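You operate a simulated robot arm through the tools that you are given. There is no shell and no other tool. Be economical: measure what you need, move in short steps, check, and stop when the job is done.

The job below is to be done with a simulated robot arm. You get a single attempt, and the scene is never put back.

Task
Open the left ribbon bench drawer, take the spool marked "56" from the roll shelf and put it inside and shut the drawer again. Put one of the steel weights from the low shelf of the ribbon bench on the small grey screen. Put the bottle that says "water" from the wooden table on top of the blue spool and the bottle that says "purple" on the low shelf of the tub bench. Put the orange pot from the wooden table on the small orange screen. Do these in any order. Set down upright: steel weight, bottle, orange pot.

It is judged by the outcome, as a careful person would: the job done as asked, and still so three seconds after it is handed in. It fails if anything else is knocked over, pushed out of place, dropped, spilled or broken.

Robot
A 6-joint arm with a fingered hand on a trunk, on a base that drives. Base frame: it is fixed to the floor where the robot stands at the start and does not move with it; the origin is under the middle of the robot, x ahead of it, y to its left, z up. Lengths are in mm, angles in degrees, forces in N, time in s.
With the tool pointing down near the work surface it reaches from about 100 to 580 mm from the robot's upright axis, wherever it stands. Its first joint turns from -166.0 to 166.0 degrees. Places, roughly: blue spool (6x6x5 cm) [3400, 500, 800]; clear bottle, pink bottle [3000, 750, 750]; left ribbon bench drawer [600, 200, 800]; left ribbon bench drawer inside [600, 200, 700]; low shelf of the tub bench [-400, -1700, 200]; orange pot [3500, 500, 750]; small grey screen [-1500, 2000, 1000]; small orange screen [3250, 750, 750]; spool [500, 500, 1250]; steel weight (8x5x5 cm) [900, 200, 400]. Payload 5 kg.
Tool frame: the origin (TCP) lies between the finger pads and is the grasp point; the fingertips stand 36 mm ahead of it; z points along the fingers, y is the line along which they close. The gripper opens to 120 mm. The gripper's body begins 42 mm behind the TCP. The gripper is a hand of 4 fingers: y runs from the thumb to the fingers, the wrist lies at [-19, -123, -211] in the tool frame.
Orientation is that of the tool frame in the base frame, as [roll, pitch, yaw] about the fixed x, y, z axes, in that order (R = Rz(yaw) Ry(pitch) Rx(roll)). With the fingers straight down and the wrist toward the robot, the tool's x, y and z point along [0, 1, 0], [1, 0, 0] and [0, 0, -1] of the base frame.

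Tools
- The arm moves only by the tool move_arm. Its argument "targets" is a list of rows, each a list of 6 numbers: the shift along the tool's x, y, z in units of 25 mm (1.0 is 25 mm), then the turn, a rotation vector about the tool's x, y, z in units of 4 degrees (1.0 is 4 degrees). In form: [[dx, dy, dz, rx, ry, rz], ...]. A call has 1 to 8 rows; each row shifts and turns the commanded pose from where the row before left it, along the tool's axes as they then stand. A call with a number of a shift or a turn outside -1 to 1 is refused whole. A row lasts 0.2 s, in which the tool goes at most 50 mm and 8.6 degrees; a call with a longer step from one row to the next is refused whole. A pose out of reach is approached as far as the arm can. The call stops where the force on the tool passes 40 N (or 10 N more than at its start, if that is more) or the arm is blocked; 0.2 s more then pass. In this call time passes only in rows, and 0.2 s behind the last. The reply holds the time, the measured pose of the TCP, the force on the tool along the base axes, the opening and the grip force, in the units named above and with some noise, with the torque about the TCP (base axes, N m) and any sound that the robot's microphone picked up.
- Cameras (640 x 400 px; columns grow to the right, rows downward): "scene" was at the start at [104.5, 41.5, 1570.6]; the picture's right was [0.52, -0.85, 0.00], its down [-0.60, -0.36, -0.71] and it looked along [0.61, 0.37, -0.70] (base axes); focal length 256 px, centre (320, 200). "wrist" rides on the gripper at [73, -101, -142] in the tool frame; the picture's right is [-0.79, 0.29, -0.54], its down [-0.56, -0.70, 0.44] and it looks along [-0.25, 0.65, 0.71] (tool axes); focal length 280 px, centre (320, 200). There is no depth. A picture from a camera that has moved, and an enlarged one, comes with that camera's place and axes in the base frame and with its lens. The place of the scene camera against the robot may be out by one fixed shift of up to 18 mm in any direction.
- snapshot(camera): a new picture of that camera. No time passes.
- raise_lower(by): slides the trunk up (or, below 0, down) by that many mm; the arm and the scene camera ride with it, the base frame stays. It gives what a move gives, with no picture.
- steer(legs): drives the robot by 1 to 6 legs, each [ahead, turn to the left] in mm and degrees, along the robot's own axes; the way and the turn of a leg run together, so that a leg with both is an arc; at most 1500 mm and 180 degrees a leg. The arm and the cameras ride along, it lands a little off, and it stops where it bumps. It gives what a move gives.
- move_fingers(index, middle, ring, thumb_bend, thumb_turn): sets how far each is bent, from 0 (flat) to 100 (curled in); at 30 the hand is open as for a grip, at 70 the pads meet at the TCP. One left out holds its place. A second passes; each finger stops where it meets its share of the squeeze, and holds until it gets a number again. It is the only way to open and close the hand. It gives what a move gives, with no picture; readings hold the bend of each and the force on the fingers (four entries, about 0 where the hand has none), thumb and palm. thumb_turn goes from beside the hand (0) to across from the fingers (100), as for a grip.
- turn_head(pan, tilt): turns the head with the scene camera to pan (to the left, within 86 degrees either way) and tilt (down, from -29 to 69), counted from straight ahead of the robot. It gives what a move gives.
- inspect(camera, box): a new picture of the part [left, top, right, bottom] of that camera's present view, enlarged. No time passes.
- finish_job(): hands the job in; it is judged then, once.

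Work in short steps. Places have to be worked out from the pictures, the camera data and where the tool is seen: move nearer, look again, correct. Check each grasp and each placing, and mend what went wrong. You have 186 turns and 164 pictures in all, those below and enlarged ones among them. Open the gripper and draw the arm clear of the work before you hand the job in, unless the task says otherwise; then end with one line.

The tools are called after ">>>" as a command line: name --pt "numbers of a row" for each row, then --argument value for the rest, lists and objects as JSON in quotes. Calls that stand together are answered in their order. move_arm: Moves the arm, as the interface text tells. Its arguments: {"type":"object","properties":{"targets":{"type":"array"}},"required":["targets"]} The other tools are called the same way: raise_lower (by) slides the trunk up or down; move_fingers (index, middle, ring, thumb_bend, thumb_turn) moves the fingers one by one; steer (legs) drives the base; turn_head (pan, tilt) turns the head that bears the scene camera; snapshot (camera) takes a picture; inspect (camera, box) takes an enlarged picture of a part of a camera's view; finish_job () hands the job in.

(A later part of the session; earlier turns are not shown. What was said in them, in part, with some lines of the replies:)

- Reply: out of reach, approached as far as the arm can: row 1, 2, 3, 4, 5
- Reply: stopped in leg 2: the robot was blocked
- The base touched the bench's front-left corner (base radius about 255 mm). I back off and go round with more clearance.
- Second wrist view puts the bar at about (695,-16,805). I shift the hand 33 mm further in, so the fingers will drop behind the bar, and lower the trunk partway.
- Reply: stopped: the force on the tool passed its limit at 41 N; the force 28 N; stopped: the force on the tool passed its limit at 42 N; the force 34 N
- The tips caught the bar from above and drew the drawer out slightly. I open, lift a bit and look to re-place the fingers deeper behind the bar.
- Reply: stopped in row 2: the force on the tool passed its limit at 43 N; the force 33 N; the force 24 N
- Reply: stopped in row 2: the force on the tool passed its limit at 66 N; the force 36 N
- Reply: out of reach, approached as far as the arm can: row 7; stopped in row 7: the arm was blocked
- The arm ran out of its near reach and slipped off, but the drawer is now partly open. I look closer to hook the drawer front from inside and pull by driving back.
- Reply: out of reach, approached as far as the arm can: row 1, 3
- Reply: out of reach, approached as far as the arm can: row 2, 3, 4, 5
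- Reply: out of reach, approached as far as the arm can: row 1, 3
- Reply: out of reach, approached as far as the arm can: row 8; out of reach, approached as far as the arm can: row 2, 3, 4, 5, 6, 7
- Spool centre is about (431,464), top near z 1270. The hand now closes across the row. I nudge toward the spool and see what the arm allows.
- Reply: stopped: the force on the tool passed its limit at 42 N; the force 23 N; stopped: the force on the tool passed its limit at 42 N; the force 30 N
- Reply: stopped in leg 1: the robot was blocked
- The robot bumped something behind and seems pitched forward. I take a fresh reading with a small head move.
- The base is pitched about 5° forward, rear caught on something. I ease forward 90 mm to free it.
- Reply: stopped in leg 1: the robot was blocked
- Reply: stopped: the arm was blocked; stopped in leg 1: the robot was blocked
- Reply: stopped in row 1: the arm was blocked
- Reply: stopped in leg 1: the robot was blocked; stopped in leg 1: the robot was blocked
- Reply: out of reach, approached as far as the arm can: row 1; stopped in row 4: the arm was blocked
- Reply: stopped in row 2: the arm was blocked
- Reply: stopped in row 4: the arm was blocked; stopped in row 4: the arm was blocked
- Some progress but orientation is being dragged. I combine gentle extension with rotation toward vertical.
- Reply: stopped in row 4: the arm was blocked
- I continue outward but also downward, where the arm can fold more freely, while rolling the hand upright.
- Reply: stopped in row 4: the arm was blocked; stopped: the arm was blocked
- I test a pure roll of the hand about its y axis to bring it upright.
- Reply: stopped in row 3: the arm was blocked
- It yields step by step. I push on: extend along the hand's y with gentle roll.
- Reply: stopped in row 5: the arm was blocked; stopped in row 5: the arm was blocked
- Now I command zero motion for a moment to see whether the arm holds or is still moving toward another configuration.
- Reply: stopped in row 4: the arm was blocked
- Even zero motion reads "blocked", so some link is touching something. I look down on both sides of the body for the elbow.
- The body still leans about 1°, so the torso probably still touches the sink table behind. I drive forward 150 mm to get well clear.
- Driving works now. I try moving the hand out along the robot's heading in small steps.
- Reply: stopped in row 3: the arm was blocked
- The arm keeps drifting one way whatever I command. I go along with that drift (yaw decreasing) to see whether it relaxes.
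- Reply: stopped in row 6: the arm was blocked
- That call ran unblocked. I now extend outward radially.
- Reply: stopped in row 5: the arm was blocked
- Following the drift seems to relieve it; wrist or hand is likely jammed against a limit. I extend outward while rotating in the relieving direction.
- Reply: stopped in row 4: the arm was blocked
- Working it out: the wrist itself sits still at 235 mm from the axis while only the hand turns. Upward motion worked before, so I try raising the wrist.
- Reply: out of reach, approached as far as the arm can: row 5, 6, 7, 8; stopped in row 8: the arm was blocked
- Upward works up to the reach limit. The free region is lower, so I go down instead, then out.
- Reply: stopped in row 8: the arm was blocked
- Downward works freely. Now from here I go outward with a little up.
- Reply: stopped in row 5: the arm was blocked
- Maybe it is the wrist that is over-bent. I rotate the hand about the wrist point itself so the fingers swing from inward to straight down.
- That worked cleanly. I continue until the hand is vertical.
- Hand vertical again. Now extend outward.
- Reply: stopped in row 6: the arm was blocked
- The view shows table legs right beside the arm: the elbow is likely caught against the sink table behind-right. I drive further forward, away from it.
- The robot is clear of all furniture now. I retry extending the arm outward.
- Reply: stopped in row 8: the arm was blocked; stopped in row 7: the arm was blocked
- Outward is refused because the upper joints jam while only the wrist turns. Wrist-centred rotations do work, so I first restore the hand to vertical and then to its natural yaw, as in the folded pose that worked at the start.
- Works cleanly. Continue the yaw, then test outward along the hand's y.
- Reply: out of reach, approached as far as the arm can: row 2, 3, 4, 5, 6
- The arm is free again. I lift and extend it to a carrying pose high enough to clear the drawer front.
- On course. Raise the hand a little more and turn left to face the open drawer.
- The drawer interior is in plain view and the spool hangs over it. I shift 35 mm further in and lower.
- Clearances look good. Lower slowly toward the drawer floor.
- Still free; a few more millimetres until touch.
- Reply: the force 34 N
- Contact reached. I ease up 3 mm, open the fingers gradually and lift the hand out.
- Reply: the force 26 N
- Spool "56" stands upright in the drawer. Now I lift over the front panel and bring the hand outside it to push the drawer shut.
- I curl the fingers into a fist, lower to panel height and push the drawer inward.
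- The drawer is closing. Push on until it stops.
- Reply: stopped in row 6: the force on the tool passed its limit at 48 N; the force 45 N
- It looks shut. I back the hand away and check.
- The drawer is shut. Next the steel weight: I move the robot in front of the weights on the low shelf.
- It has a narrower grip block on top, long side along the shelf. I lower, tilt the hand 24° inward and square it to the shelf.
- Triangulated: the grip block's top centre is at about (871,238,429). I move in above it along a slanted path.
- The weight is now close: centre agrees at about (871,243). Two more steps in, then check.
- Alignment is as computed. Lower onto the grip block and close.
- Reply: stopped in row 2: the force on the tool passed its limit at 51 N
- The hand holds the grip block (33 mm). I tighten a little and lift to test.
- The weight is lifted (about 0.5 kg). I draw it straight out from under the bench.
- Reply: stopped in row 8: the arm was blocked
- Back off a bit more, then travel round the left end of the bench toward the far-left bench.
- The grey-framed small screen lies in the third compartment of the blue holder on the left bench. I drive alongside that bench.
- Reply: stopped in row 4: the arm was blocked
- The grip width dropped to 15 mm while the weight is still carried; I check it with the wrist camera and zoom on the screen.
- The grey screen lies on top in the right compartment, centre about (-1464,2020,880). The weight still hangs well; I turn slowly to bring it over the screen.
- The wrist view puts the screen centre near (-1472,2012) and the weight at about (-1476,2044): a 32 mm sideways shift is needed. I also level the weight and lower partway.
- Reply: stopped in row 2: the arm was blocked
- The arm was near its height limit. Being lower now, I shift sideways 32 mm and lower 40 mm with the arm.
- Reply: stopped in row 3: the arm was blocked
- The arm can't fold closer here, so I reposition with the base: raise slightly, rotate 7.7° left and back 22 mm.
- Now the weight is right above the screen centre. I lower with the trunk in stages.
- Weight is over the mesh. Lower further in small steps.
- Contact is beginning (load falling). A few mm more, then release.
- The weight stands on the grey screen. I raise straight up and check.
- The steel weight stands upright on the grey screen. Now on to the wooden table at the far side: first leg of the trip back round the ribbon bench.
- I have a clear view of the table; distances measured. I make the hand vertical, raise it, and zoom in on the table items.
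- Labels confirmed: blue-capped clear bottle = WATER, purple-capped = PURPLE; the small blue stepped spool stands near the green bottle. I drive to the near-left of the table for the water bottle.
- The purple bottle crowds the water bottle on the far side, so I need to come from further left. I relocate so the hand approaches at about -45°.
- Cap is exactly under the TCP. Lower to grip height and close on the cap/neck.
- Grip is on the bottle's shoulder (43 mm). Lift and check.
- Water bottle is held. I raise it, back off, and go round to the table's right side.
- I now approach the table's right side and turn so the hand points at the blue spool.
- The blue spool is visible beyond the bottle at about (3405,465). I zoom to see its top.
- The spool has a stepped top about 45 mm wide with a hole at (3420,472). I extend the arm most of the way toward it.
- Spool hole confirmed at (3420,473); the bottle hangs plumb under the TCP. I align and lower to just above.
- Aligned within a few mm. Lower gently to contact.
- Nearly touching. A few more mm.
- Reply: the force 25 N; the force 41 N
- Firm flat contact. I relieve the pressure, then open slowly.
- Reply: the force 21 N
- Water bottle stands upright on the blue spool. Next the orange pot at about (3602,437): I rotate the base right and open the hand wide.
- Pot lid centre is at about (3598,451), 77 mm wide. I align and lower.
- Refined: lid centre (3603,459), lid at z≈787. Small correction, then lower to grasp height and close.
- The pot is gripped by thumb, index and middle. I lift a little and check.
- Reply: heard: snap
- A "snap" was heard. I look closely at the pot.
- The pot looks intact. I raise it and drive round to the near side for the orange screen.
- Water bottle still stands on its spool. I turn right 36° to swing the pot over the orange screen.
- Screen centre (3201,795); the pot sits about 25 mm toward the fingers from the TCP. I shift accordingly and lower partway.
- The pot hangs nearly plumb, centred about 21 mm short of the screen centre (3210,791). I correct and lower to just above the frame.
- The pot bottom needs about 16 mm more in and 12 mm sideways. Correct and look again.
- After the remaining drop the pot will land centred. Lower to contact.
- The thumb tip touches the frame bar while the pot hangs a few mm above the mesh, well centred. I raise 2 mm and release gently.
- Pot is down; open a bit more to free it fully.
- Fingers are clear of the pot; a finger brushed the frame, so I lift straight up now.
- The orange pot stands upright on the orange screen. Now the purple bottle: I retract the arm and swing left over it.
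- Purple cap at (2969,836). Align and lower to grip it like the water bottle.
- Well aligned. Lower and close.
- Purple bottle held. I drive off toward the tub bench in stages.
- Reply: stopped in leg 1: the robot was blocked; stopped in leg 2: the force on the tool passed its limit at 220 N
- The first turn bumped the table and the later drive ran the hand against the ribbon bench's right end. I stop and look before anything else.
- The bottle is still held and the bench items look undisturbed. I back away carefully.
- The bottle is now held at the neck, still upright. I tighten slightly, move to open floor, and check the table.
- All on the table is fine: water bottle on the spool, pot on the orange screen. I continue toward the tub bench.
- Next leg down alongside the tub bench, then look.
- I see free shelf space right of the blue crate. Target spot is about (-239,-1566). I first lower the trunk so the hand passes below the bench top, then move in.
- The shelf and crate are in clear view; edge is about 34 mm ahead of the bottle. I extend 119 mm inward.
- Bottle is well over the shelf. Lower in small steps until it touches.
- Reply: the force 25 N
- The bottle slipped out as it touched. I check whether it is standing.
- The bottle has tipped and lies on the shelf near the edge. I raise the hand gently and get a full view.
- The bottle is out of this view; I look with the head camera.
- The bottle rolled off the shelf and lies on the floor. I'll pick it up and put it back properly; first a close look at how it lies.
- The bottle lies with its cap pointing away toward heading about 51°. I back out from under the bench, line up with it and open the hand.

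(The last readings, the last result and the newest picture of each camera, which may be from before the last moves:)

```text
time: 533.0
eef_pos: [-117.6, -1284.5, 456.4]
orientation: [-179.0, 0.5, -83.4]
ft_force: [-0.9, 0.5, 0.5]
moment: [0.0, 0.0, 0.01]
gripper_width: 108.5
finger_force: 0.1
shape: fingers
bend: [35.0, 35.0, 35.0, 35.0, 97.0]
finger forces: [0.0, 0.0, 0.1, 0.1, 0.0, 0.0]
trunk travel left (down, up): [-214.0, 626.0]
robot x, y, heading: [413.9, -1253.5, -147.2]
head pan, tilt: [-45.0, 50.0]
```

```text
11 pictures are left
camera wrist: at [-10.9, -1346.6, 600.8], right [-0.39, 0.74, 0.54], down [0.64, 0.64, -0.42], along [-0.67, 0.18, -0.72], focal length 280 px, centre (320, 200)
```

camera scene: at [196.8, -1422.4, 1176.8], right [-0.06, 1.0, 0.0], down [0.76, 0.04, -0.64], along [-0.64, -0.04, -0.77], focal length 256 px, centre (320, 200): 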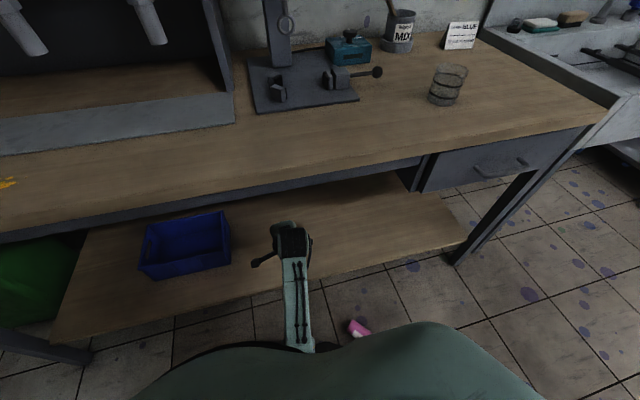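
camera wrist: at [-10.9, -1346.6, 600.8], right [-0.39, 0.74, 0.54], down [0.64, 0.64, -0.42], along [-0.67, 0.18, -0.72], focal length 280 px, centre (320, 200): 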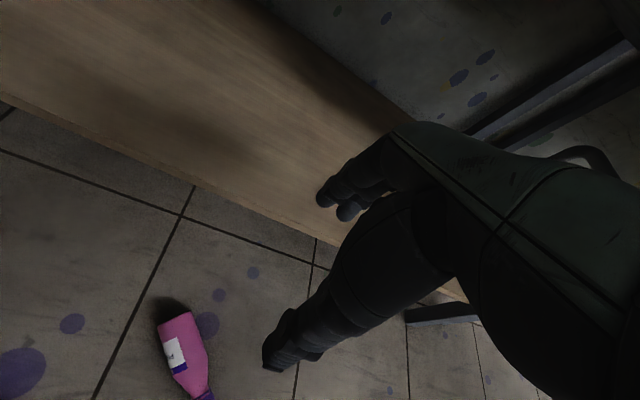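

Bottle bottom at (-107,-1321), cap near (-45,-1198). I rotate the hand across the bottle's axis, move over the neck and lower the trunk.

>>> move_arm --pt "-0.465 -0.27 0 0 0 1" --pt "-0.465 -0.27 0 0 0 1" --pt "-0.465 -0.27 0 0 0 1" --pt "-0.465 -0.27 0 0 0 1" --pt "-0.465 -0.27 0 0 0 1" --pt "-0.465 -0.27 0 0 0 1" --pt "-0.465 -0.27 0 0 0 1" --pt "-0.465 -0.27 0 0 0 1"

>>> raise_lower --by -205

>>> snapshot --camera "wrist"

```text
time: 534.8
eef_pos: [-52.5, -1200.2, 458.8]
orientation: [-179.3, 0.9, -115.5]
ft_force: [0.4, -0.7, -1.0]
moment: [0.0, 0.0, -0.01]
gripper_width: 108.7
finger_force: 0.0
shape: fingers
bend: [35.0, 35.0, 35.0, 35.0, 97.0]
finger forces: [0.0, 0.1, 0.1, 0.0, 0.0, 0.0]
trunk travel left (down, up): [-214.0, 626.0]
robot x, y, heading: [415.2, -1252.9, -147.2]
head pan, tilt: [-45.0, 50.0]
```

```text
time: 537.0
eef_pos: [-52.0, -1200.7, 253.9]
orientation: [-179.3, 1.0, -115.4]
ft_force: [-0.7, 0.5, 0.6]
moment: [0.0, -0.01, -0.04]
gripper_width: 108.6
finger_force: 0.1
shape: fingers
bend: [35.0, 35.0, 35.0, 35.0, 97.0]
finger forces: [0.0, 0.0, 0.1, 0.0, 0.0, 0.1]
trunk travel left (down, up): [-9.0, 831.0]
robot x, y, heading: [412.6, -1257.7, -147.1]
head pan, tilt: [-45.0, 50.0]
```

```text
10 pictures are left
camera wrist: at [5.5, -1311.1, 396.7], right [0.07, 0.83, 0.55], down [0.88, 0.21, -0.42], along [-0.47, 0.52, -0.72], focal length 280 px, centre (320, 200)
```

wrist: 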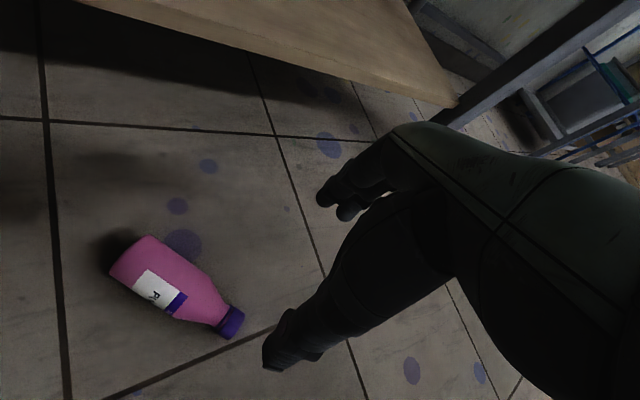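

The cap is at about (-39,-1198). I descend over it, planning to pinch the cap with thumb and middle finger only, so the bottle can swing upright when lifted.

>>> move_arm --pt "-0.28 -0.44 0.9 0 0 0" --pt "0 0 1 0 0 0" --pt "0 0 1 0 0 0" --pt "0 0 1 0 0 0" --pt "0 0 1 0 0 0" --pt "0 0 1 0 0 0" --pt "0 0 0.9 0 0 0" --pt "0 0 0.8 0 0 0"

>>> move_fingers --index 20 --ring 20 --middle 45 --thumb_bend 45

>>> inspect --camera "wrist" --box '[180, 180, 400, 360]'

```text
time: 539.0
eef_pos: [-56.5, -1194.0, 106.6]
orientation: [176.6, -0.1, -115.2]
ft_force: [0.5, -0.5, 0.1]
moment: [0.01, 0.0, 0.0]
gripper_width: 109.1
finger_force: 0.0
shape: fingers
bend: [35.0, 35.0, 35.0, 35.0, 97.0]
finger forces: [0.1, 0.1, 0.1, 0.0, 0.1, 0.0]
trunk travel left (down, up): [-9.0, 831.0]
robot x, y, heading: [417.7, -1256.6, -147.2]
head pan, tilt: [-45.0, 50.0]
stopped in row 8: the arm was blocked; the commanded pose is now the measured one
```

```text
time: 540.0
eef_pos: [-57.7, -1193.7, 105.6]
orientation: [176.5, -0.1, -115.4]
ft_force: [0.1, -0.3, 0.8]
moment: [-0.04, 0.01, 0.01]
gripper_width: 120.2
finger_force: 0.1
shape: fingers
bend: [20.0, 45.0, 20.0, 45.0, 97.0]
finger forces: [0.0, 0.0, 0.1, 0.0, 0.0, 0.0]
trunk travel left (down, up): [-9.0, 831.0]
robot x, y, heading: [411.6, -1253.9, -147.2]
head pan, tilt: [-45.0, 50.0]
```

```text
2.22 times, centred on (290, 270) of wrist
camera zoom: at [11.6, -1305.8, 242.8], right [0.11, 0.82, 0.56], down [0.85, 0.22, -0.48], along [-0.52, 0.52, -0.67], focal length 623 px, centre (387, 44)
```

zoom: 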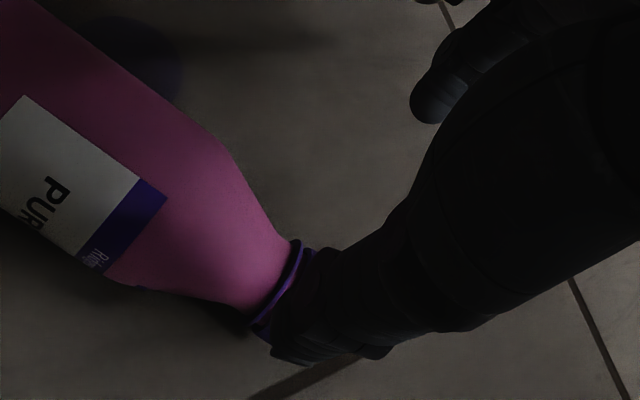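

The elbow is too low to reach the floor at this distance. I lift a bit, back the base off 100 mm, and will reach further out.

>>> move_arm --pt "0 0 -1 0 0 0" --pt "0 0 -1 0 0 0" --pt "0 0 -1 0 0 0"

>>> steer --legs '[[0, -45], [-110, 0], [0, 45]]'

```text
time: 540.8
eef_pos: [-51.2, -1195.9, 154.3]
orientation: [178.2, 0.3, -115.4]
ft_force: [-0.6, -0.6, -0.4]
moment: [-0.01, -0.02, -0.02]
gripper_width: 120.0
finger_force: 0.0
shape: fingers
bend: [20.0, 45.0, 20.0, 45.0, 97.0]
finger forces: [0.1, 0.0, 0.1, 0.0, 0.0, 0.1]
trunk travel left (down, up): [-9.0, 831.0]
robot x, y, heading: [415.3, -1259.1, -147.4]
head pan, tilt: [-45.0, 50.0]
```

```text
time: 547.0
eef_pos: [55.9, -1222.0, 157.1]
orientation: [178.1, 0.5, -115.1]
ft_force: [-0.3, 0.1, -0.2]
moment: [-0.04, 0.03, -0.01]
gripper_width: 120.0
finger_force: 0.1
shape: fingers
bend: [20.0, 45.0, 20.0, 45.0, 97.0]
finger forces: [0.0, 0.0, 0.1, 0.0, 0.0, 0.0]
trunk travel left (down, up): [-9.0, 831.0]
robot x, y, heading: [518.7, -1279.7, -147.2]
head pan, tilt: [-45.0, 50.0]
```

Now extend out and down toward the cap.

>>> move_arm --pt "0.185 0.96 0 0 0 0" --pt "0.185 0.96 0 0 0 0" --pt "0.185 0.96 0 0 0 0" --pt "0.185 0.96 0 0 0 0" --pt "0 0 0.9 0 0 0" --pt "0 0 0.9 0 0 0" --pt "0 0 0.9 0 0 0"

>>> snapshot --camera "wrist"

```text
time: 548.8
eef_pos: [-54.4, -1194.2, 123.0]
orientation: [175.3, -0.3, -115.0]
ft_force: [-0.2, 0.4, -0.7]
moment: [0.01, 0.01, 0.06]
gripper_width: 119.9
finger_force: 0.1
shape: fingers
bend: [20.0, 45.0, 20.0, 45.0, 97.0]
finger forces: [0.0, 0.1, 0.0, 0.0, 0.0, 0.0]
trunk travel left (down, up): [-9.0, 831.0]
robot x, y, heading: [520.6, -1281.3, -147.1]
head pan, tilt: [-45.0, 50.0]
stopped in row 7: the arm was blocked; the commanded pose is now the measured one
```

```text
8 pictures are left
camera wrist: at [17.9, -1307.1, 257.2], right [0.11, 0.82, 0.56], down [0.84, 0.23, -0.5], along [-0.54, 0.53, -0.66], focal length 280 px, centre (320, 200)
```

wrist: 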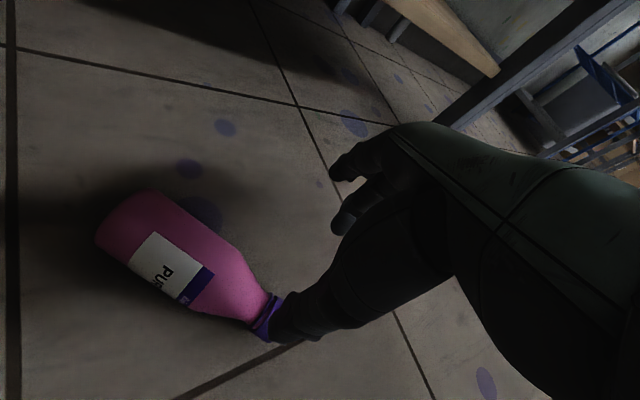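

At this radius the low boundary is even higher; closer in works lower (as in the drawer). I lift, retract the arm, and bring the base nearer.

>>> move_arm --pt "0 0 -1 0 0 0" --pt "0 -0.3 -1 0.6 0 0" --pt "0 -1 -0.3 0.6 0 0" --pt "0 -1 0 0 0 0" --pt "0 -1 0 0 0 0" --pt "0 -1 0 0 0 0" --pt "0 -1 0 0 0 0" --pt "0 -1 0 0 0 0"

>>> steer --legs '[[0, -42.5], [160, 0], [0, 42.5]]'

```text
time: 550.5
eef_pos: [93.8, -1263.0, 166.3]
orientation: [-178.7, 0.2, -115.1]
ft_force: [0.7, -0.3, -0.2]
moment: [-0.02, 0.0, 0.02]
gripper_width: 119.9
finger_force: 0.1
shape: fingers
bend: [20.0, 45.0, 20.0, 45.0, 97.0]
finger forces: [0.1, 0.0, 0.0, 0.0, 0.1, 0.1]
trunk travel left (down, up): [-9.0, 831.0]
robot x, y, heading: [522.4, -1276.9, -147.2]
head pan, tilt: [-45.0, 50.0]
```

```text
time: 556.6
eef_pos: [-63.6, -1242.4, 165.5]
orientation: [-178.8, 0.1, -114.5]
ft_force: [0.5, -0.6, 0.1]
moment: [0.0, 0.0, -0.03]
gripper_width: 120.0
finger_force: 0.1
shape: fingers
bend: [20.0, 45.0, 20.0, 45.0, 97.0]
finger forces: [0.0, 0.0, 0.0, 0.0, 0.1, 0.0]
trunk travel left (down, up): [-9.0, 831.0]
robot x, y, heading: [363.7, -1256.6, -146.7]
head pan, tilt: [-45.0, 50.0]
```

Now shift over the cap and lower.

>>> move_arm --pt "-1 -0.08 0 0 0 0" --pt "-1 -0.08 0 0 0 0" --pt "0 0 0.8 0 0 0" --pt "0 0 0.9 0 0 0" --pt "0 0 0.9 0 0 0" --pt "0 0 0.9 0 0 0" --pt "0 0 0.8 0 0 0"

>>> inspect --camera "wrist" --box '[160, 160, 400, 380]'

```text
time: 558.4
eef_pos: [-72.5, -1187.7, 116.6]
orientation: [174.2, -0.8, -114.5]
ft_force: [0.7, 0.1, -0.2]
moment: [0.01, -0.01, 0.01]
gripper_width: 119.8
finger_force: 0.0
shape: fingers
bend: [20.0, 45.0, 20.0, 45.0, 97.0]
finger forces: [0.1, 0.0, 0.0, 0.0, 0.0, 0.0]
trunk travel left (down, up): [-9.0, 831.0]
robot x, y, heading: [362.7, -1254.3, -146.6]
head pan, tilt: [-45.0, 50.0]
stopped in row 7: the arm was blocked; the commanded pose is now the measured one
```

```text
1.82 times, centred on (280, 270) of wrist
camera zoom: at [3.6, -1299.8, 249.6], right [0.12, 0.82, 0.56], down [0.82, 0.23, -0.52], along [-0.56, 0.52, -0.65], focal length 510 px, centre (393, 73)
```

zoom: 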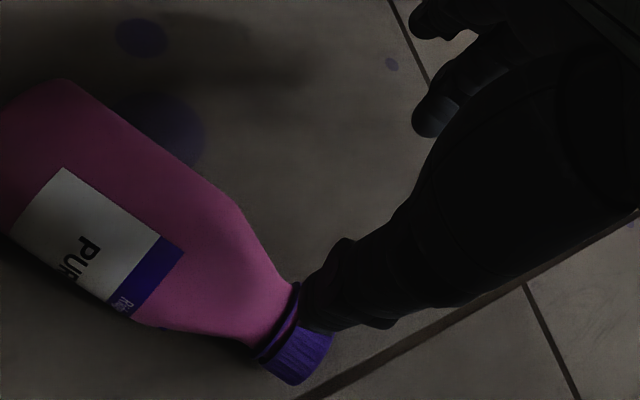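

Again blocked near z≈115 — the elbow is probably at the floor. With the trunk higher and the base closer the elbow stays up. I raise the trunk 150 and move 66 mm nearer.

>>> raise_lower --by 160

>>> steer --legs '[[0, -42.5], [66, 0], [0, 42.5]]'

>>> move_arm --pt "0 -0.9 0.4 0.5 0.2 0" --pt "0 -0.9 0.4 0.5 0 0" --pt "0 -0.9 0.4 0.45 0 0" --pt "0 -0.9 0.5 0 0 0" --pt "0 0 0.9 0 0 0" --pt "0 0 0.9 0 0 0" --pt "0 0 0.9 0 0 0"

```text
time: 560.3
eef_pos: [-71.1, -1187.5, 270.1]
orientation: [174.9, -0.7, -114.5]
ft_force: [0.2, 0.1, 0.2]
moment: [0.01, -0.03, -0.03]
gripper_width: 119.9
finger_force: 0.0
shape: fingers
bend: [20.0, 45.0, 20.0, 45.0, 97.0]
finger forces: [0.0, 0.0, 0.0, 0.0, 0.0, 0.1]
trunk travel left (down, up): [-169.0, 671.0]
robot x, y, heading: [364.8, -1256.0, -146.5]
head pan, tilt: [-45.0, 50.0]
```

```text
time: 565.9
eef_pos: [-138.3, -1185.7, 269.1]
orientation: [175.0, -0.7, -113.5]
ft_force: [0.2, 0.5, -0.3]
moment: [-0.03, 0.02, 0.0]
gripper_width: 120.1
finger_force: 0.1
shape: fingers
bend: [20.0, 45.0, 20.0, 45.0, 97.0]
finger forces: [0.0, 0.0, 0.1, 0.0, 0.0, 0.0]
trunk travel left (down, up): [-169.0, 671.0]
robot x, y, heading: [300.8, -1246.8, -145.4]
head pan, tilt: [-45.0, 50.0]
```

```text
time: 567.7
eef_pos: [-100.0, -1204.6, 181.4]
orientation: [176.7, -1.7, -114.6]
ft_force: [-0.9, -0.5, 0.7]
moment: [0.03, 0.01, -0.05]
gripper_width: 119.7
finger_force: 0.0
shape: fingers
bend: [20.0, 45.0, 20.0, 45.0, 97.0]
finger forces: [0.0, 0.0, 0.0, 0.1, 0.0, 0.0]
trunk travel left (down, up): [-169.0, 671.0]
robot x, y, heading: [301.4, -1244.0, -145.9]
head pan, tilt: [-45.0, 50.0]
stopped in row 7: the arm was blocked; the commanded pose is now the measured one
```

I go up first, retract fully above the cap, and only then descend.

>>> move_arm --pt "0 0 -1 0.4 0.3 0" --pt "0 0 -1 0.4 0 0" --pt "-0.6 -0.7 0 0 0 0" --pt "-0.65 -0.7 0 0 0 0" --pt "0 -0.7 0 0 0 0"

>>> move_arm --pt "0 0 0.7 0 0 0" --pt "0 0 0.7 0 0 0" --pt "0 0 0.7 0 0 0" --pt "0 0 0.7 0 0 0"

```text
time: 569.0
eef_pos: [-38.9, -1196.1, 232.5]
orientation: [179.1, -3.5, -114.2]
ft_force: [-18.9, 0.7, 3.1]
moment: [-0.1, -0.66, -0.38]
gripper_width: 108.6
finger_force: 0.1
shape: fingers
bend: [20.0, 45.0, 20.0, 48.0, 97.0]
finger forces: [0.0, 0.0, 0.0, 0.0, 0.0, 0.0]
trunk travel left (down, up): [-169.0, 671.0]
robot x, y, heading: [300.5, -1243.6, -145.7]
head pan, tilt: [-45.0, 50.0]
stopped in row 5: the force on the tool passed its limit at 42 N (the readings are from after the stop); the commanded pose is now the measured one
```

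```text
time: 569.4
eef_pos: [-44.5, -1193.0, 228.8]
orientation: [178.3, -3.7, -114.4]
ft_force: [-7.2, 0.0, 7.1]
moment: [-0.17, -0.58, -0.23]
gripper_width: 117.3
finger_force: 0.1
shape: fingers
bend: [20.0, 45.0, 20.0, 45.0, 97.0]
finger forces: [0.1, 0.0, 0.0, 0.0, 0.1, 0.0]
trunk travel left (down, up): [-169.0, 671.0]
robot x, y, heading: [300.9, -1240.3, -145.9]
head pan, tilt: [-45.0, 50.0]
stopped in row 1: the force on the tool passed its limit at 43 N (the readings are from after the stop); the commanded pose is now the measured one
```

The thumb met the robot's own base. Reaching far out with a nearly straight arm keeps the elbow up, so I move the hand off, then relocate the base to about 670 mm from the bottle.

>>> move_arm --pt "0 0.8 -0.8 0 0 0" --pt "0 0.9 -0.5 0.3 0.5 0" --pt "0 0.9 0 0 0.4 0" --pt "0 0.9 0 0 0 0"

>>> steer --legs '[[0, -84.7], [-379, 0], [0, 62.7]]'

```text
time: 570.4
eef_pos: [-120.9, -1157.5, 261.8]
orientation: [179.7, -7.2, -114.2]
ft_force: [-0.4, 0.2, 1.1]
moment: [0.0, 0.0, -0.07]
gripper_width: 119.3
finger_force: 0.0
shape: fingers
bend: [20.0, 45.0, 20.0, 45.0, 97.0]
finger forces: [0.0, 0.0, 0.0, 0.0, 0.0, 0.0]
trunk travel left (down, up): [-169.0, 671.0]
robot x, y, heading: [301.3, -1245.7, -145.5]
head pan, tilt: [-45.0, 50.0]
```

```text
time: 580.6
eef_pos: [180.9, -1310.8, 261.5]
orientation: [179.7, -7.1, -134.9]
ft_force: [-1.3, 0.2, -0.3]
moment: [-0.03, 0.01, -0.03]
gripper_width: 119.5
finger_force: 0.1
shape: fingers
bend: [20.0, 45.0, 20.0, 45.0, 97.0]
finger forces: [0.0, 0.0, 0.0, 0.0, 0.0, 0.0]
trunk travel left (down, up): [-169.0, 671.0]
robot x, y, heading: [545.9, -1541.8, -166.1]
head pan, tilt: [-45.0, 50.0]
```

Good position. I extend outward while squaring the hand, then lower the trunk and look.

>>> move_arm --pt "0 0.8 0 0 -0.45 -1" --pt "0 1 0 0 -0.45 -1" --pt "0 1 0 0 -0.45 -1" --pt "0 1 0 0 -0.45 -1" --pt "0 1 0 0 0 0" --pt "0 1 0 0 0 0" --pt "0 1 0 0 0 0" --pt "0 1 0 0 0 0"

>>> raise_lower --by -110

>>> snapshot --camera "wrist"

```text
time: 582.4
eef_pos: [19.4, -1203.6, 265.0]
orientation: [178.8, 0.4, -118.9]
ft_force: [-0.5, -0.1, 0.1]
moment: [0.01, -0.03, 0.01]
gripper_width: 119.4
finger_force: 0.0
shape: fingers
bend: [20.0, 45.0, 20.0, 45.0, 97.0]
finger forces: [0.0, 0.0, 0.0, 0.1, 0.1, 0.0]
trunk travel left (down, up): [-169.0, 671.0]
robot x, y, heading: [545.4, -1540.3, -166.0]
head pan, tilt: [-45.0, 50.0]
```

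```text
time: 583.8
eef_pos: [20.0, -1202.7, 155.3]
orientation: [178.7, 0.3, -119.1]
ft_force: [-0.1, 0.1, 0.1]
moment: [0.02, 0.01, 0.03]
gripper_width: 119.5
finger_force: 0.1
shape: fingers
bend: [20.0, 45.0, 20.0, 45.0, 97.0]
finger forces: [0.1, 0.0, 0.0, 0.0, 0.0, 0.0]
trunk travel left (down, up): [-59.0, 781.0]
robot x, y, heading: [545.1, -1539.5, -166.0]
head pan, tilt: [-45.0, 50.0]
```

```text
6 pictures are left
camera wrist: at [75.8, -1318.0, 296.2], right [0.14, 0.82, 0.55], down [0.88, 0.16, -0.46], along [-0.46, 0.55, -0.7], focal length 280 px, centre (320, 200)
```

wrist: 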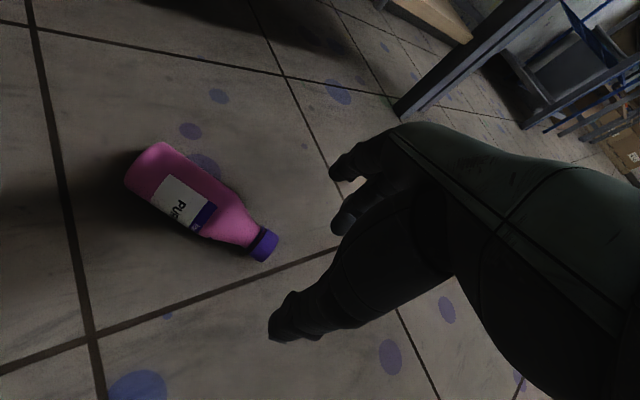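

Cap now at about (-34,-1194). I extend the last 52 mm and descend.

>>> move_arm --pt "0.25 0.7 0 0 0 0" --pt "0.25 0.7 0 0 0 0" --pt "0.25 0.7 0 0 0 0" --pt "0 0 0.7 0 0 0" --pt "0 0 0.7 0 0 0" --pt "0 0 0.7 0 0 0"

>>> raise_lower --by -50

```text
time: 585.2
eef_pos: [-37.9, -1191.4, 104.5]
orientation: [178.6, 0.3, -119.0]
ft_force: [-1.4, -0.5, 0.7]
moment: [0.01, -0.01, 0.01]
gripper_width: 119.7
finger_force: 0.0
shape: fingers
bend: [20.0, 45.0, 20.0, 45.0, 97.0]
finger forces: [0.0, 0.1, 0.1, 0.1, 0.1, 0.1]
trunk travel left (down, up): [-59.0, 781.0]
robot x, y, heading: [542.5, -1542.4, -166.0]
head pan, tilt: [-45.0, 50.0]
```

```text
time: 586.1
eef_pos: [-38.4, -1192.2, 52.9]
orientation: [178.6, 0.2, -118.9]
ft_force: [-0.3, -0.5, 1.3]
moment: [0.03, -0.01, 0.0]
gripper_width: 119.4
finger_force: 0.1
shape: fingers
bend: [20.0, 45.0, 20.0, 45.0, 97.0]
finger forces: [0.0, 0.0, 0.0, 0.1, 0.1, 0.0]
trunk travel left (down, up): [-9.0, 831.0]
robot x, y, heading: [540.7, -1540.6, -166.2]
head pan, tilt: [-45.0, 50.0]
```

It works: the hand is at floor level. A quick look at the alignment.

>>> inspect --camera "wrist" --box '[180, 170, 400, 350]'

```text
2.22 times, centred on (290, 260) of wrist
camera zoom: at [18.8, -1307.1, 193.8], right [0.14, 0.82, 0.55], down [0.88, 0.16, -0.46], along [-0.46, 0.55, -0.7], focal length 623 px, centre (387, 67)
```

zoom: 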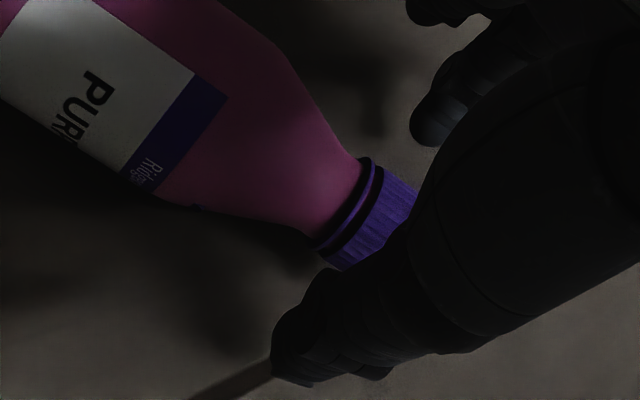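

Cap is right under the TCP. I lower 6 mm more and pinch gently with thumb and middle finger.

>>> raise_lower --by -6

>>> move_fingers --middle 69 --thumb_bend 67

>>> raise_lower --by 60

```text
time: 586.7
eef_pos: [-37.8, -1193.6, 47.1]
orientation: [178.8, 0.3, -119.0]
ft_force: [-0.3, 0.7, -0.3]
moment: [0.02, -0.04, 0.01]
gripper_width: 119.5
finger_force: 0.1
shape: fingers
bend: [20.0, 45.0, 20.0, 45.0, 97.0]
finger forces: [0.0, 0.0, 0.0, 0.0, 0.1, 0.1]
trunk travel left (down, up): [-3.0, 837.0]
robot x, y, heading: [545.0, -1540.3, -166.1]
head pan, tilt: [-45.0, 50.0]
```

```text
time: 587.7
eef_pos: [-36.6, -1193.8, 47.2]
orientation: [178.6, 0.3, -118.9]
ft_force: [0.4, -0.6, -0.4]
moment: [0.01, -0.01, 0.03]
gripper_width: 87.5
finger_force: 0.5
shape: fingers
bend: [20.0, 69.0, 20.0, 67.0, 97.0]
finger forces: [0.1, 0.6, 0.0, 0.0, 0.0, 0.0]
trunk travel left (down, up): [-3.0, 837.0]
robot x, y, heading: [547.3, -1540.6, -165.8]
head pan, tilt: [-45.0, 50.0]
```

```text
time: 588.7
eef_pos: [-37.1, -1192.2, 107.7]
orientation: [178.7, 0.4, -119.0]
ft_force: [0.1, 0.1, 0.3]
moment: [0.01, -0.01, 0.02]
gripper_width: 87.4
finger_force: 0.0
shape: fingers
bend: [20.0, 69.0, 20.0, 67.0, 97.0]
finger forces: [0.0, 0.0, 0.0, 0.0, 0.1, 0.0]
trunk travel left (down, up): [-63.0, 777.0]
robot x, y, heading: [546.3, -1540.7, -166.1]
head pan, tilt: [-45.0, 50.0]
```

The fingers closed just above the cap. I curl index and ring away, half-close middle and thumb, and go 15–20 mm lower before pinching.

>>> move_fingers --index 100 --ring 100 --middle 57 --thumb_bend 55

>>> raise_lower --by -62

>>> move_arm --pt "0 0 0.35 0 0 0" --pt "0 0 0.35 0 0 0"

>>> move_fingers --middle 70 --thumb_bend 68

```text
time: 589.7
eef_pos: [-37.5, -1192.3, 106.4]
orientation: [178.7, 0.3, -119.0]
ft_force: [0.2, -0.2, -0.6]
moment: [-0.01, 0.02, -0.02]
gripper_width: 65.5
finger_force: 0.1
shape: fingers
bend: [100.0, 56.0, 100.0, 55.0, 97.0]
finger forces: [0.1, 0.1, 0.1, 0.0, 0.0, 0.0]
trunk travel left (down, up): [-63.0, 777.0]
robot x, y, heading: [538.3, -1537.6, -166.1]
head pan, tilt: [-45.0, 50.0]
```

```text
time: 590.7
eef_pos: [-36.2, -1194.1, 46.1]
orientation: [178.7, 0.3, -119.0]
ft_force: [-0.4, -0.6, -0.5]
moment: [-0.02, -0.01, 0.0]
gripper_width: 65.6
finger_force: 0.1
shape: fingers
bend: [100.0, 56.0, 100.0, 55.0, 97.0]
finger forces: [0.0, 0.1, 0.1, 0.1, 0.1, 0.0]
trunk travel left (down, up): [-1.0, 839.0]
robot x, y, heading: [545.8, -1542.1, -166.3]
head pan, tilt: [-45.0, 50.0]
```

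```text
time: 591.3
eef_pos: [-46.5, -1185.3, 41.6]
orientation: [177.2, 0.4, -119.2]
ft_force: [2.4, -2.1, 18.5]
moment: [-0.73, -0.87, -0.01]
gripper_width: 69.4
finger_force: 9.4
shape: fingers
bend: [100.0, 56.0, 100.0, 50.0, 97.0]
finger forces: [0.1, 0.1, 0.0, 0.1, 19.1, 0.1]
trunk travel left (down, up): [-1.0, 839.0]
robot x, y, heading: [545.8, -1542.0, -166.3]
head pan, tilt: [-45.0, 50.0]
stopped in row 2: the force on the tool passed its limit at 46 N (the readings are from after the stop); the commanded pose is now the measured one
```

```text
time: 592.3
eef_pos: [-44.6, -1186.2, 40.5]
orientation: [177.5, 0.3, -119.1]
ft_force: [5.9, -3.5, 37.5]
moment: [-1.39, -1.71, 0.09]
gripper_width: 68.7
finger_force: 18.5
shape: fingers
bend: [100.0, 70.0, 100.0, 54.0, 97.0]
finger forces: [0.0, 0.0, 0.0, 0.1, 37.7, 0.0]
trunk travel left (down, up): [-1.0, 839.0]
robot x, y, heading: [545.2, -1541.9, -166.3]
head pan, tilt: [-45.0, 50.0]
```

The thumb tip reaches the floor there. I shift 35 mm toward the shoulder, where the bottle is wider, and grip with thumb and middle finger around it.

>>> move_arm --pt "0 0 -0.8 0.3 0 0" --pt "0 0 -0.8 0 0 0"

>>> move_fingers --middle 42 --thumb_bend 42

>>> move_arm --pt "0.65 -0.27 0 0 0 0" --pt "0.65 -0.27 0 0 0 0" --pt "0 0 0.7 0 0 0" --pt "0 0 0.55 0 0 0"

>>> inspect --camera "wrist" --box '[180, 170, 400, 350]'

```text
time: 592.9
eef_pos: [-40.7, -1188.7, 74.4]
orientation: [179.1, 0.2, -119.1]
ft_force: [-0.9, -0.2, -0.1]
moment: [-0.02, 0.0, -0.01]
gripper_width: 61.4
finger_force: 0.1
shape: fingers
bend: [100.0, 70.0, 100.0, 63.0, 97.0]
finger forces: [0.0, 0.0, 0.1, 0.1, 0.1, 0.1]
trunk travel left (down, up): [-1.0, 839.0]
robot x, y, heading: [545.8, -1545.0, -166.0]
head pan, tilt: [-45.0, 50.0]
```

```text
time: 593.9
eef_pos: [-42.6, -1187.5, 75.6]
orientation: [178.8, 0.4, -119.1]
ft_force: [0.3, 0.5, 0.4]
moment: [0.02, 0.0, -0.01]
gripper_width: 72.8
finger_force: 0.1
shape: fingers
bend: [100.0, 42.0, 100.0, 42.0, 97.0]
finger forces: [0.0, 0.0, 0.0, 0.1, 0.1, 0.0]
trunk travel left (down, up): [-1.0, 839.0]
robot x, y, heading: [545.0, -1539.2, -166.2]
head pan, tilt: [-45.0, 50.0]
```

```text
time: 594.9
eef_pos: [-49.6, -1220.6, 54.9]
orientation: [178.3, 0.4, -119.0]
ft_force: [0.5, 0.3, 1.3]
moment: [-0.02, 0.0, -0.01]
gripper_width: 72.8
finger_force: 0.0
shape: fingers
bend: [100.0, 42.0, 100.0, 42.0, 97.0]
finger forces: [0.0, 0.0, 0.1, 0.0, 0.0, 0.0]
trunk travel left (down, up): [-1.0, 839.0]
robot x, y, heading: [543.8, -1541.0, -166.2]
head pan, tilt: [-45.0, 50.0]
```

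```text
2.22 times, centred on (290, 260) of wrist
camera zoom: at [7.9, -1335.8, 193.4], right [0.14, 0.82, 0.56], down [0.87, 0.16, -0.46], along [-0.46, 0.55, -0.69], focal length 623 px, centre (387, 67)
```

zoom: 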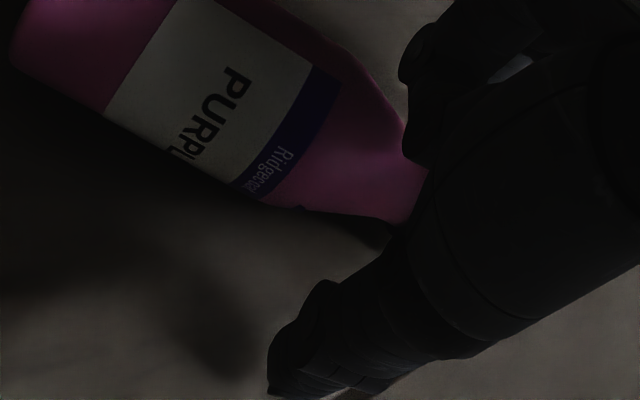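

Grip point is at the shoulder/neck. I shift 12 mm more toward the body, lower 8 mm and close thumb and middle.

>>> move_arm --pt "0.5 0 0.15 0 0 0" --pt "0 0 0.2 0 0 0"

>>> move_fingers --middle 68 --thumb_bend 66

```text
time: 595.5
eef_pos: [-56.3, -1228.9, 44.5]
orientation: [178.1, 0.4, -119.1]
ft_force: [0.2, 0.6, 0.0]
moment: [0.0, 0.01, -0.01]
gripper_width: 72.9
finger_force: 0.1
shape: fingers
bend: [100.0, 42.0, 100.0, 42.0, 97.0]
finger forces: [0.0, 0.1, 0.1, 0.0, 0.1, 0.0]
trunk travel left (down, up): [-1.0, 839.0]
robot x, y, heading: [544.8, -1542.6, -166.4]
head pan, tilt: [-45.0, 50.0]
```

```text
time: 596.5
eef_pos: [-57.6, -1229.1, 46.4]
orientation: [178.1, 0.2, -119.1]
ft_force: [0.3, -0.1, -1.0]
moment: [0.0, 0.01, 0.01]
gripper_width: 61.6
finger_force: 3.6
shape: fingers
bend: [100.0, 65.0, 100.0, 63.0, 97.0]
finger forces: [0.0, 4.1, 0.1, 0.1, 4.2, 0.1]
trunk travel left (down, up): [-1.0, 839.0]
robot x, y, heading: [546.4, -1541.2, -165.9]
head pan, tilt: [-45.0, 50.0]
```

Gentle hinge grip (4 N each side). I lift slowly so the bottle can swing upright, then look.

>>> raise_lower --by 60

>>> raise_lower --by 120

>>> snapshot --camera "wrist"

```text
time: 597.5
eef_pos: [-50.6, -1231.6, 96.0]
orientation: [179.0, 0.3, -119.1]
ft_force: [-0.4, 0.2, -1.7]
moment: [0.02, -0.02, -0.01]
gripper_width: 59.7
finger_force: 0.2
shape: fingers
bend: [100.0, 68.0, 100.0, 65.0, 97.0]
finger forces: [0.0, 1.0, 0.0, 0.1, 0.6, 0.0]
trunk travel left (down, up): [-61.0, 779.0]
robot x, y, heading: [541.3, -1541.9, -166.1]
head pan, tilt: [-45.0, 50.0]
```

```text
time: 599.0
eef_pos: [-52.5, -1231.6, 216.8]
orientation: [178.9, 0.3, -119.0]
ft_force: [-0.2, 1.1, 0.7]
moment: [0.0, 0.01, 0.03]
gripper_width: 59.8
finger_force: 0.1
shape: fingers
bend: [100.0, 68.0, 100.0, 66.0, 97.0]
finger forces: [0.0, 0.1, 0.0, 0.0, 0.0, 0.0]
trunk travel left (down, up): [-181.0, 659.0]
robot x, y, heading: [542.6, -1540.2, -166.4]
head pan, tilt: [-45.0, 50.0]
```

```text
3 pictures are left
camera wrist: at [3.1, -1347.2, 357.3], right [0.14, 0.82, 0.55], down [0.88, 0.16, -0.45], along [-0.46, 0.55, -0.7], focal length 280 px, centre (320, 200)
```

wrist: 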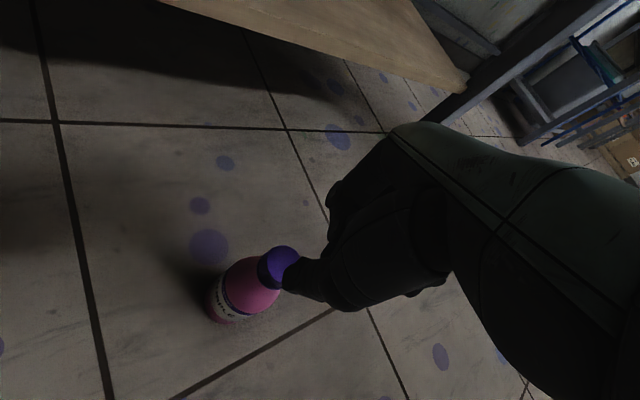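

The bottle has swung up and is now standing upright on the floor. I open the hand, centre over its cap at (-61,-1239) and take it from above as before.

>>> move_fingers --index 35 --middle 35 --ring 35 --thumb_bend 35

>>> move_arm --pt "0.41 0.16 0 0.2 0 0"

>>> raise_lower --by -60

>>> inspect --camera "wrist" --box '[180, 170, 420, 350]'

```text
time: 600.0
eef_pos: [-52.8, -1231.5, 216.8]
orientation: [179.0, 0.3, -119.1]
ft_force: [-1.0, 1.2, -0.5]
moment: [-0.01, -0.03, 0.03]
gripper_width: 108.4
finger_force: 0.2
shape: fingers
bend: [35.0, 35.0, 35.0, 35.0, 97.0]
finger forces: [0.0, 0.1, 0.0, 0.1, 0.0, 0.0]
trunk travel left (down, up): [-181.0, 659.0]
robot x, y, heading: [541.2, -1542.7, -166.1]
head pan, tilt: [-45.0, 50.0]
```

```text
time: 600.4
eef_pos: [-61.2, -1239.1, 215.4]
orientation: [179.7, 0.3, -119.1]
ft_force: [-0.3, -0.4, 0.6]
moment: [-0.03, -0.01, 0.01]
gripper_width: 108.9
finger_force: 0.2
shape: fingers
bend: [35.0, 35.0, 35.0, 35.0, 97.0]
finger forces: [0.0, 0.0, 0.0, 0.1, 0.0, 0.1]
trunk travel left (down, up): [-181.0, 659.0]
robot x, y, heading: [542.0, -1541.9, -166.1]
head pan, tilt: [-45.0, 50.0]
```

```text
time: 601.4
eef_pos: [-61.7, -1238.5, 156.2]
orientation: [179.6, 0.3, -119.0]
ft_force: [-0.3, -0.8, 0.3]
moment: [0.02, -0.01, 0.02]
gripper_width: 108.8
finger_force: 0.0
shape: fingers
bend: [35.0, 35.0, 35.0, 35.0, 97.0]
finger forces: [0.0, 0.1, 0.0, 0.1, 0.1, 0.0]
trunk travel left (down, up): [-121.0, 719.0]
robot x, y, heading: [545.7, -1536.7, -166.2]
head pan, tilt: [-45.0, 50.0]
```

```text
2.22 times, centred on (300, 260) of wrist
camera zoom: at [-7.1, -1352.8, 299.1], right [0.13, 0.83, 0.55], down [0.88, 0.15, -0.44], along [-0.45, 0.54, -0.71], focal length 623 px, centre (364, 67)
```

zoom: 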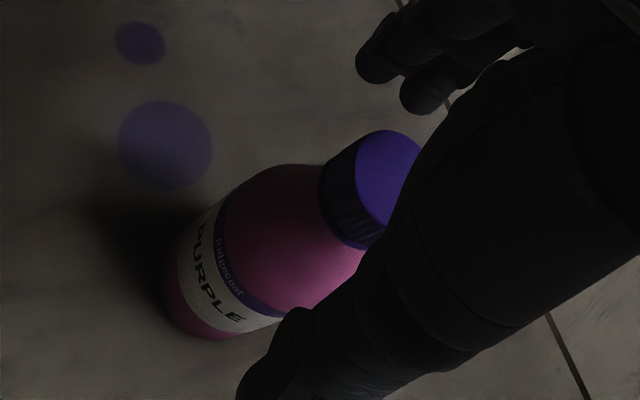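

Perfectly aligned and upright. Lower and grip.

>>> raise_lower --by -34

>>> move_fingers --index 72 --middle 72 --ring 72 --thumb_bend 72

>>> raise_lower --by 240

```text
time: 602.2
eef_pos: [-61.1, -1238.7, 122.2]
orientation: [179.7, 0.3, -119.0]
ft_force: [-0.6, 1.1, 0.0]
moment: [0.02, -0.01, 0.0]
gripper_width: 108.7
finger_force: 0.0
shape: fingers
bend: [35.0, 35.0, 35.0, 35.0, 97.0]
finger forces: [0.0, 0.1, 0.1, 0.0, 0.0, 0.1]
trunk travel left (down, up): [-87.0, 753.0]
robot x, y, heading: [542.2, -1545.2, -166.1]
head pan, tilt: [-45.0, 50.0]
```

```text
time: 603.2
eef_pos: [-61.9, -1238.3, 123.5]
orientation: [179.6, 0.2, -119.1]
ft_force: [-1.5, 0.8, 5.7]
moment: [0.12, 0.07, -0.01]
gripper_width: 45.7
finger_force: 19.3
shape: fingers
bend: [60.0, 62.0, 72.0, 56.0, 95.0]
finger forces: [11.3, 10.0, 0.0, 0.0, 18.5, 0.0]
trunk travel left (down, up): [-87.0, 753.0]
robot x, y, heading: [545.2, -1539.1, -166.0]
head pan, tilt: [-45.0, 50.0]
```

```text
time: 605.7
eef_pos: [-62.1, -1239.8, 363.1]
orientation: [179.7, 0.3, -119.2]
ft_force: [0.1, 0.1, -1.7]
moment: [-0.01, 0.05, 0.02]
gripper_width: 45.6
finger_force: 16.9
shape: fingers
bend: [61.0, 63.0, 72.0, 56.0, 95.0]
finger forces: [8.6, 7.7, 0.1, 0.0, 17.9, 0.1]
trunk travel left (down, up): [-327.0, 513.0]
robot x, y, heading: [544.0, -1537.9, -166.4]
head pan, tilt: [-45.0, 50.0]
```

Held firmly again. I raise a little more and swing it in over the shelf with the base.

>>> raise_lower --by 45

>>> steer --legs '[[0, -11.6], [108, 0], [0, 40]]'

```text
time: 606.6
eef_pos: [-61.5, -1238.3, 406.5]
orientation: [179.8, 0.3, -119.0]
ft_force: [-0.2, -0.6, -2.4]
moment: [0.01, 0.03, -0.01]
gripper_width: 45.4
finger_force: 17.2
shape: fingers
bend: [61.0, 63.0, 72.0, 56.0, 95.0]
finger forces: [8.5, 7.7, 0.1, 0.0, 17.8, 0.1]
trunk travel left (down, up): [-372.0, 468.0]
robot x, y, heading: [541.1, -1536.8, -166.3]
head pan, tilt: [-45.0, 50.0]
```

```text
time: 610.9
eef_pos: [-238.9, -1566.0, 408.7]
orientation: [179.7, 0.4, -90.7]
ft_force: [0.6, -0.8, -2.0]
moment: [-0.02, -0.02, -0.01]
gripper_width: 45.1
finger_force: 16.3
shape: fingers
bend: [61.0, 63.0, 72.0, 56.0, 95.0]
finger forces: [8.3, 7.7, 0.0, 0.0, 17.3, 0.1]
trunk travel left (down, up): [-372.0, 468.0]
robot x, y, heading: [436.0, -1545.4, -137.7]
head pan, tilt: [-45.0, 50.0]
```

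Exactly on the spot. I lower to just above the shelf.

>>> raise_lower --by -45

>>> raise_lower --by -5

```text
time: 611.7
eef_pos: [-239.5, -1566.3, 362.1]
orientation: [179.7, 0.4, -90.8]
ft_force: [0.3, 0.1, -2.4]
moment: [-0.01, 0.01, 0.02]
gripper_width: 45.0
finger_force: 16.4
shape: fingers
bend: [61.0, 63.0, 72.0, 56.0, 95.0]
finger forces: [8.3, 7.7, 0.0, 0.0, 17.4, 0.1]
trunk travel left (down, up): [-327.0, 513.0]
robot x, y, heading: [435.9, -1546.0, -138.0]
head pan, tilt: [-45.0, 50.0]
```

```text
time: 612.3
eef_pos: [-239.8, -1565.8, 357.4]
orientation: [179.7, 0.3, -90.8]
ft_force: [0.1, -0.7, -1.7]
moment: [-0.03, -0.01, 0.01]
gripper_width: 45.1
finger_force: 16.5
shape: fingers
bend: [61.0, 63.0, 72.0, 56.0, 95.0]
finger forces: [8.3, 7.7, 0.0, 0.0, 17.4, 0.1]
trunk travel left (down, up): [-322.0, 518.0]
robot x, y, heading: [436.4, -1540.0, -137.8]
head pan, tilt: [-45.0, 50.0]
```

Not touching yet; another 5 mm.

>>> raise_lower --by -5

```text
time: 612.8
eef_pos: [-239.3, -1566.1, 351.8]
orientation: [179.7, 0.3, -90.7]
ft_force: [0.2, 0.2, -1.8]
moment: [-0.01, 0.01, 0.01]
gripper_width: 45.2
finger_force: 16.2
shape: fingers
bend: [61.0, 63.0, 72.0, 56.0, 95.0]
finger forces: [8.3, 7.7, 0.0, 0.0, 17.3, 0.0]
trunk travel left (down, up): [-317.0, 523.0]
robot x, y, heading: [436.0, -1540.9, -137.8]
head pan, tilt: [-45.0, 50.0]
```

>>> raise_lower --by -6

```text
time: 613.4
eef_pos: [-238.8, -1565.7, 346.1]
orientation: [179.8, 0.4, -90.9]
ft_force: [-0.3, 0.7, -2.0]
moment: [0.02, -0.03, -0.01]
gripper_width: 45.5
finger_force: 16.2
shape: fingers
bend: [61.0, 63.0, 72.0, 56.0, 95.0]
finger forces: [8.2, 7.7, 0.0, 0.0, 17.4, 0.0]
trunk travel left (down, up): [-311.0, 529.0]
robot x, y, heading: [436.6, -1543.4, -137.6]
head pan, tilt: [-45.0, 50.0]
```

Still free; continue.

>>> raise_lower --by -7

```text
time: 613.9
eef_pos: [-241.6, -1566.7, 344.6]
orientation: [179.3, 0.3, -90.8]
ft_force: [1.3, -0.2, 23.9]
moment: [-0.16, -0.74, 0.0]
gripper_width: 45.5
finger_force: 21.6
shape: fingers
bend: [61.0, 63.0, 72.0, 56.0, 95.0]
finger forces: [9.3, 8.9, 0.1, 0.1, 25.0, 0.0]
trunk travel left (down, up): [-304.0, 536.0]
robot x, y, heading: [435.4, -1546.6, -137.8]
head pan, tilt: [-45.0, 50.0]
```

Contact. I relieve the pressure and open gently.

>>> raise_lower --by 5

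>>> move_fingers --index 55 --middle 57 --ring 55 --thumb_bend 51

>>> move_fingers --index 38 --middle 38 --ring 38 --thumb_bend 36

>>> raise_lower --by 90

>>> snapshot --camera "wrist"

```text
time: 614.5
eef_pos: [-239.3, -1565.4, 345.9]
orientation: [179.6, 0.3, -90.8]
ft_force: [-2.6, 0.1, 11.8]
moment: [-0.06, 0.14, -0.02]
gripper_width: 45.8
finger_force: 20.6
shape: fingers
bend: [61.0, 63.0, 72.0, 56.0, 95.0]
finger forces: [11.8, 10.9, 0.0, 0.1, 18.5, 0.0]
trunk travel left (down, up): [-309.0, 531.0]
robot x, y, heading: [441.9, -1545.3, -137.9]
head pan, tilt: [-45.0, 50.0]
```

```text
time: 615.5
eef_pos: [-240.2, -1566.1, 343.9]
orientation: [179.7, 0.4, -90.8]
ft_force: [0.2, 0.5, -0.9]
moment: [0.0, 0.01, -0.03]
gripper_width: 55.6
finger_force: 0.1
shape: fingers
bend: [55.0, 56.0, 55.0, 51.0, 97.0]
finger forces: [0.0, 0.0, 0.0, 0.0, 0.5, 0.1]
trunk travel left (down, up): [-309.0, 531.0]
robot x, y, heading: [435.9, -1543.9, -137.7]
head pan, tilt: [-45.0, 50.0]
```

```text
time: 616.5
eef_pos: [-239.7, -1565.7, 344.5]
orientation: [179.7, 0.3, -90.7]
ft_force: [0.0, -0.5, 0.1]
moment: [-0.02, -0.01, 0.0]
gripper_width: 102.7
finger_force: 0.0
shape: fingers
bend: [38.0, 38.0, 38.0, 36.0, 97.0]
finger forces: [0.0, 0.0, 0.0, 0.1, 0.0, 0.0]
trunk travel left (down, up): [-309.0, 531.0]
robot x, y, heading: [436.4, -1544.8, -137.6]
head pan, tilt: [-45.0, 50.0]
```

```text
time: 617.7
eef_pos: [-238.0, -1566.5, 434.1]
orientation: [179.7, 0.3, -90.8]
ft_force: [-0.5, 0.3, -0.2]
moment: [-0.01, 0.02, -0.01]
gripper_width: 102.6
finger_force: 0.1
shape: fingers
bend: [38.0, 38.0, 38.0, 36.0, 97.0]
finger forces: [0.1, 0.0, 0.0, 0.1, 0.1, 0.0]
trunk travel left (down, up): [-399.0, 441.0]
robot x, y, heading: [438.9, -1544.6, -137.7]
head pan, tilt: [-45.0, 50.0]
```

```text
1 pictures are left
camera wrist: at [-137.9, -1640.6, 576.9], right [-0.28, 0.79, 0.55], down [0.71, 0.55, -0.44], along [-0.65, 0.27, -0.71], focal length 280 px, centre (320, 200)
```

wrist: 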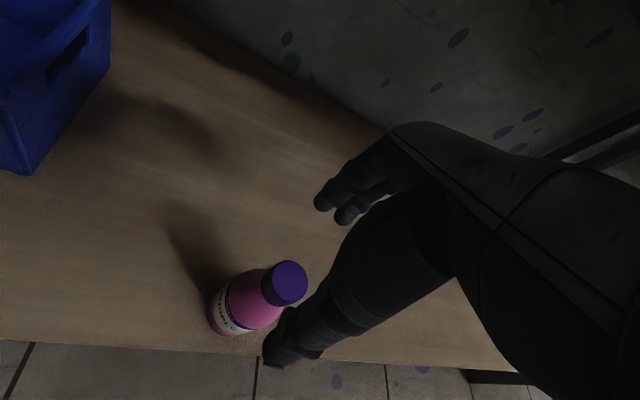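

The purple bottle stands upright on the low shelf. I raise the hand clear and back the arm out.

>>> raise_lower --by 45

>>> steer --legs '[[-150, 0]]'

>>> snapshot --camera "scene"

```text
time: 618.6
eef_pos: [-239.0, -1566.2, 479.8]
orientation: [179.7, 0.3, -90.8]
ft_force: [0.2, -1.5, -1.1]
moment: [0.01, 0.0, 0.0]
gripper_width: 103.0
finger_force: 0.0
shape: fingers
bend: [38.0, 38.0, 38.0, 36.0, 97.0]
finger forces: [0.0, 0.1, 0.0, 0.0, 0.0, 0.1]
trunk travel left (down, up): [-444.0, 396.0]
robot x, y, heading: [438.8, -1543.8, -137.7]
head pan, tilt: [-45.0, 50.0]
```

```text
time: 620.0
eef_pos: [-128.9, -1465.4, 480.1]
orientation: [179.7, 0.3, -90.7]
ft_force: [1.3, -0.5, 0.6]
moment: [-0.04, 0.03, -0.01]
gripper_width: 102.6
finger_force: 0.1
shape: fingers
bend: [38.0, 38.0, 38.0, 36.0, 97.0]
finger forces: [0.0, 0.0, 0.0, 0.0, 0.0, 0.1]
trunk travel left (down, up): [-444.0, 396.0]
robot x, y, heading: [546.8, -1446.6, -137.6]
head pan, tilt: [-45.0, 50.0]
```

```text
0 pictures are left
camera scene: at [452.4, -1461.0, 1406.9], right [0.05, 1.0, 0.0], down [0.76, -0.04, -0.64], along [-0.64, 0.03, -0.77], focal length 256 px, centre (320, 200)
```

scene: 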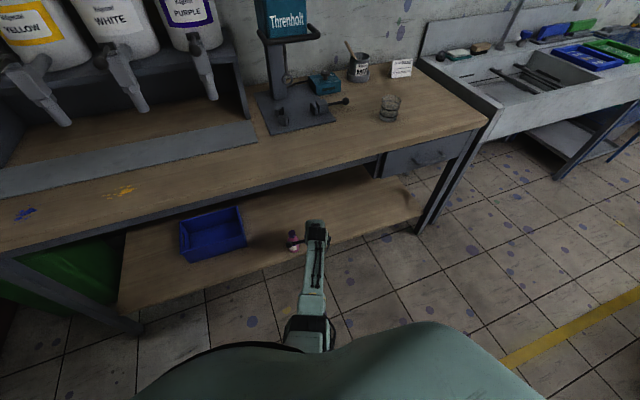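

The last picture shows the purple bottle standing on the low shelf with the arm drawn clear. All the tasks are in place, so I hand the job in.

>>> finish_job

```text
The job is handed in.
```

Every item is where you asked, but the purple bottle was dropped along the way: spool "56" is in the shut drawer, a steel weight is on the grey screen, the water bottle is on the blue spool, the orange pot is on the orange screen, and the purple bottle is upright on the tub bench's low shelf. The purple bottle first tipped off that shelf onto the floor before I stood it back up, a snap was heard as I lifted the pot (no damage seen), the orange screen shifted slightly as I released it, and I bumped the sink table, the wooden table and the ribbon bench while driving, with no disturbed items seen on the wooden table or ribbon bench; I didn't check the sink table.
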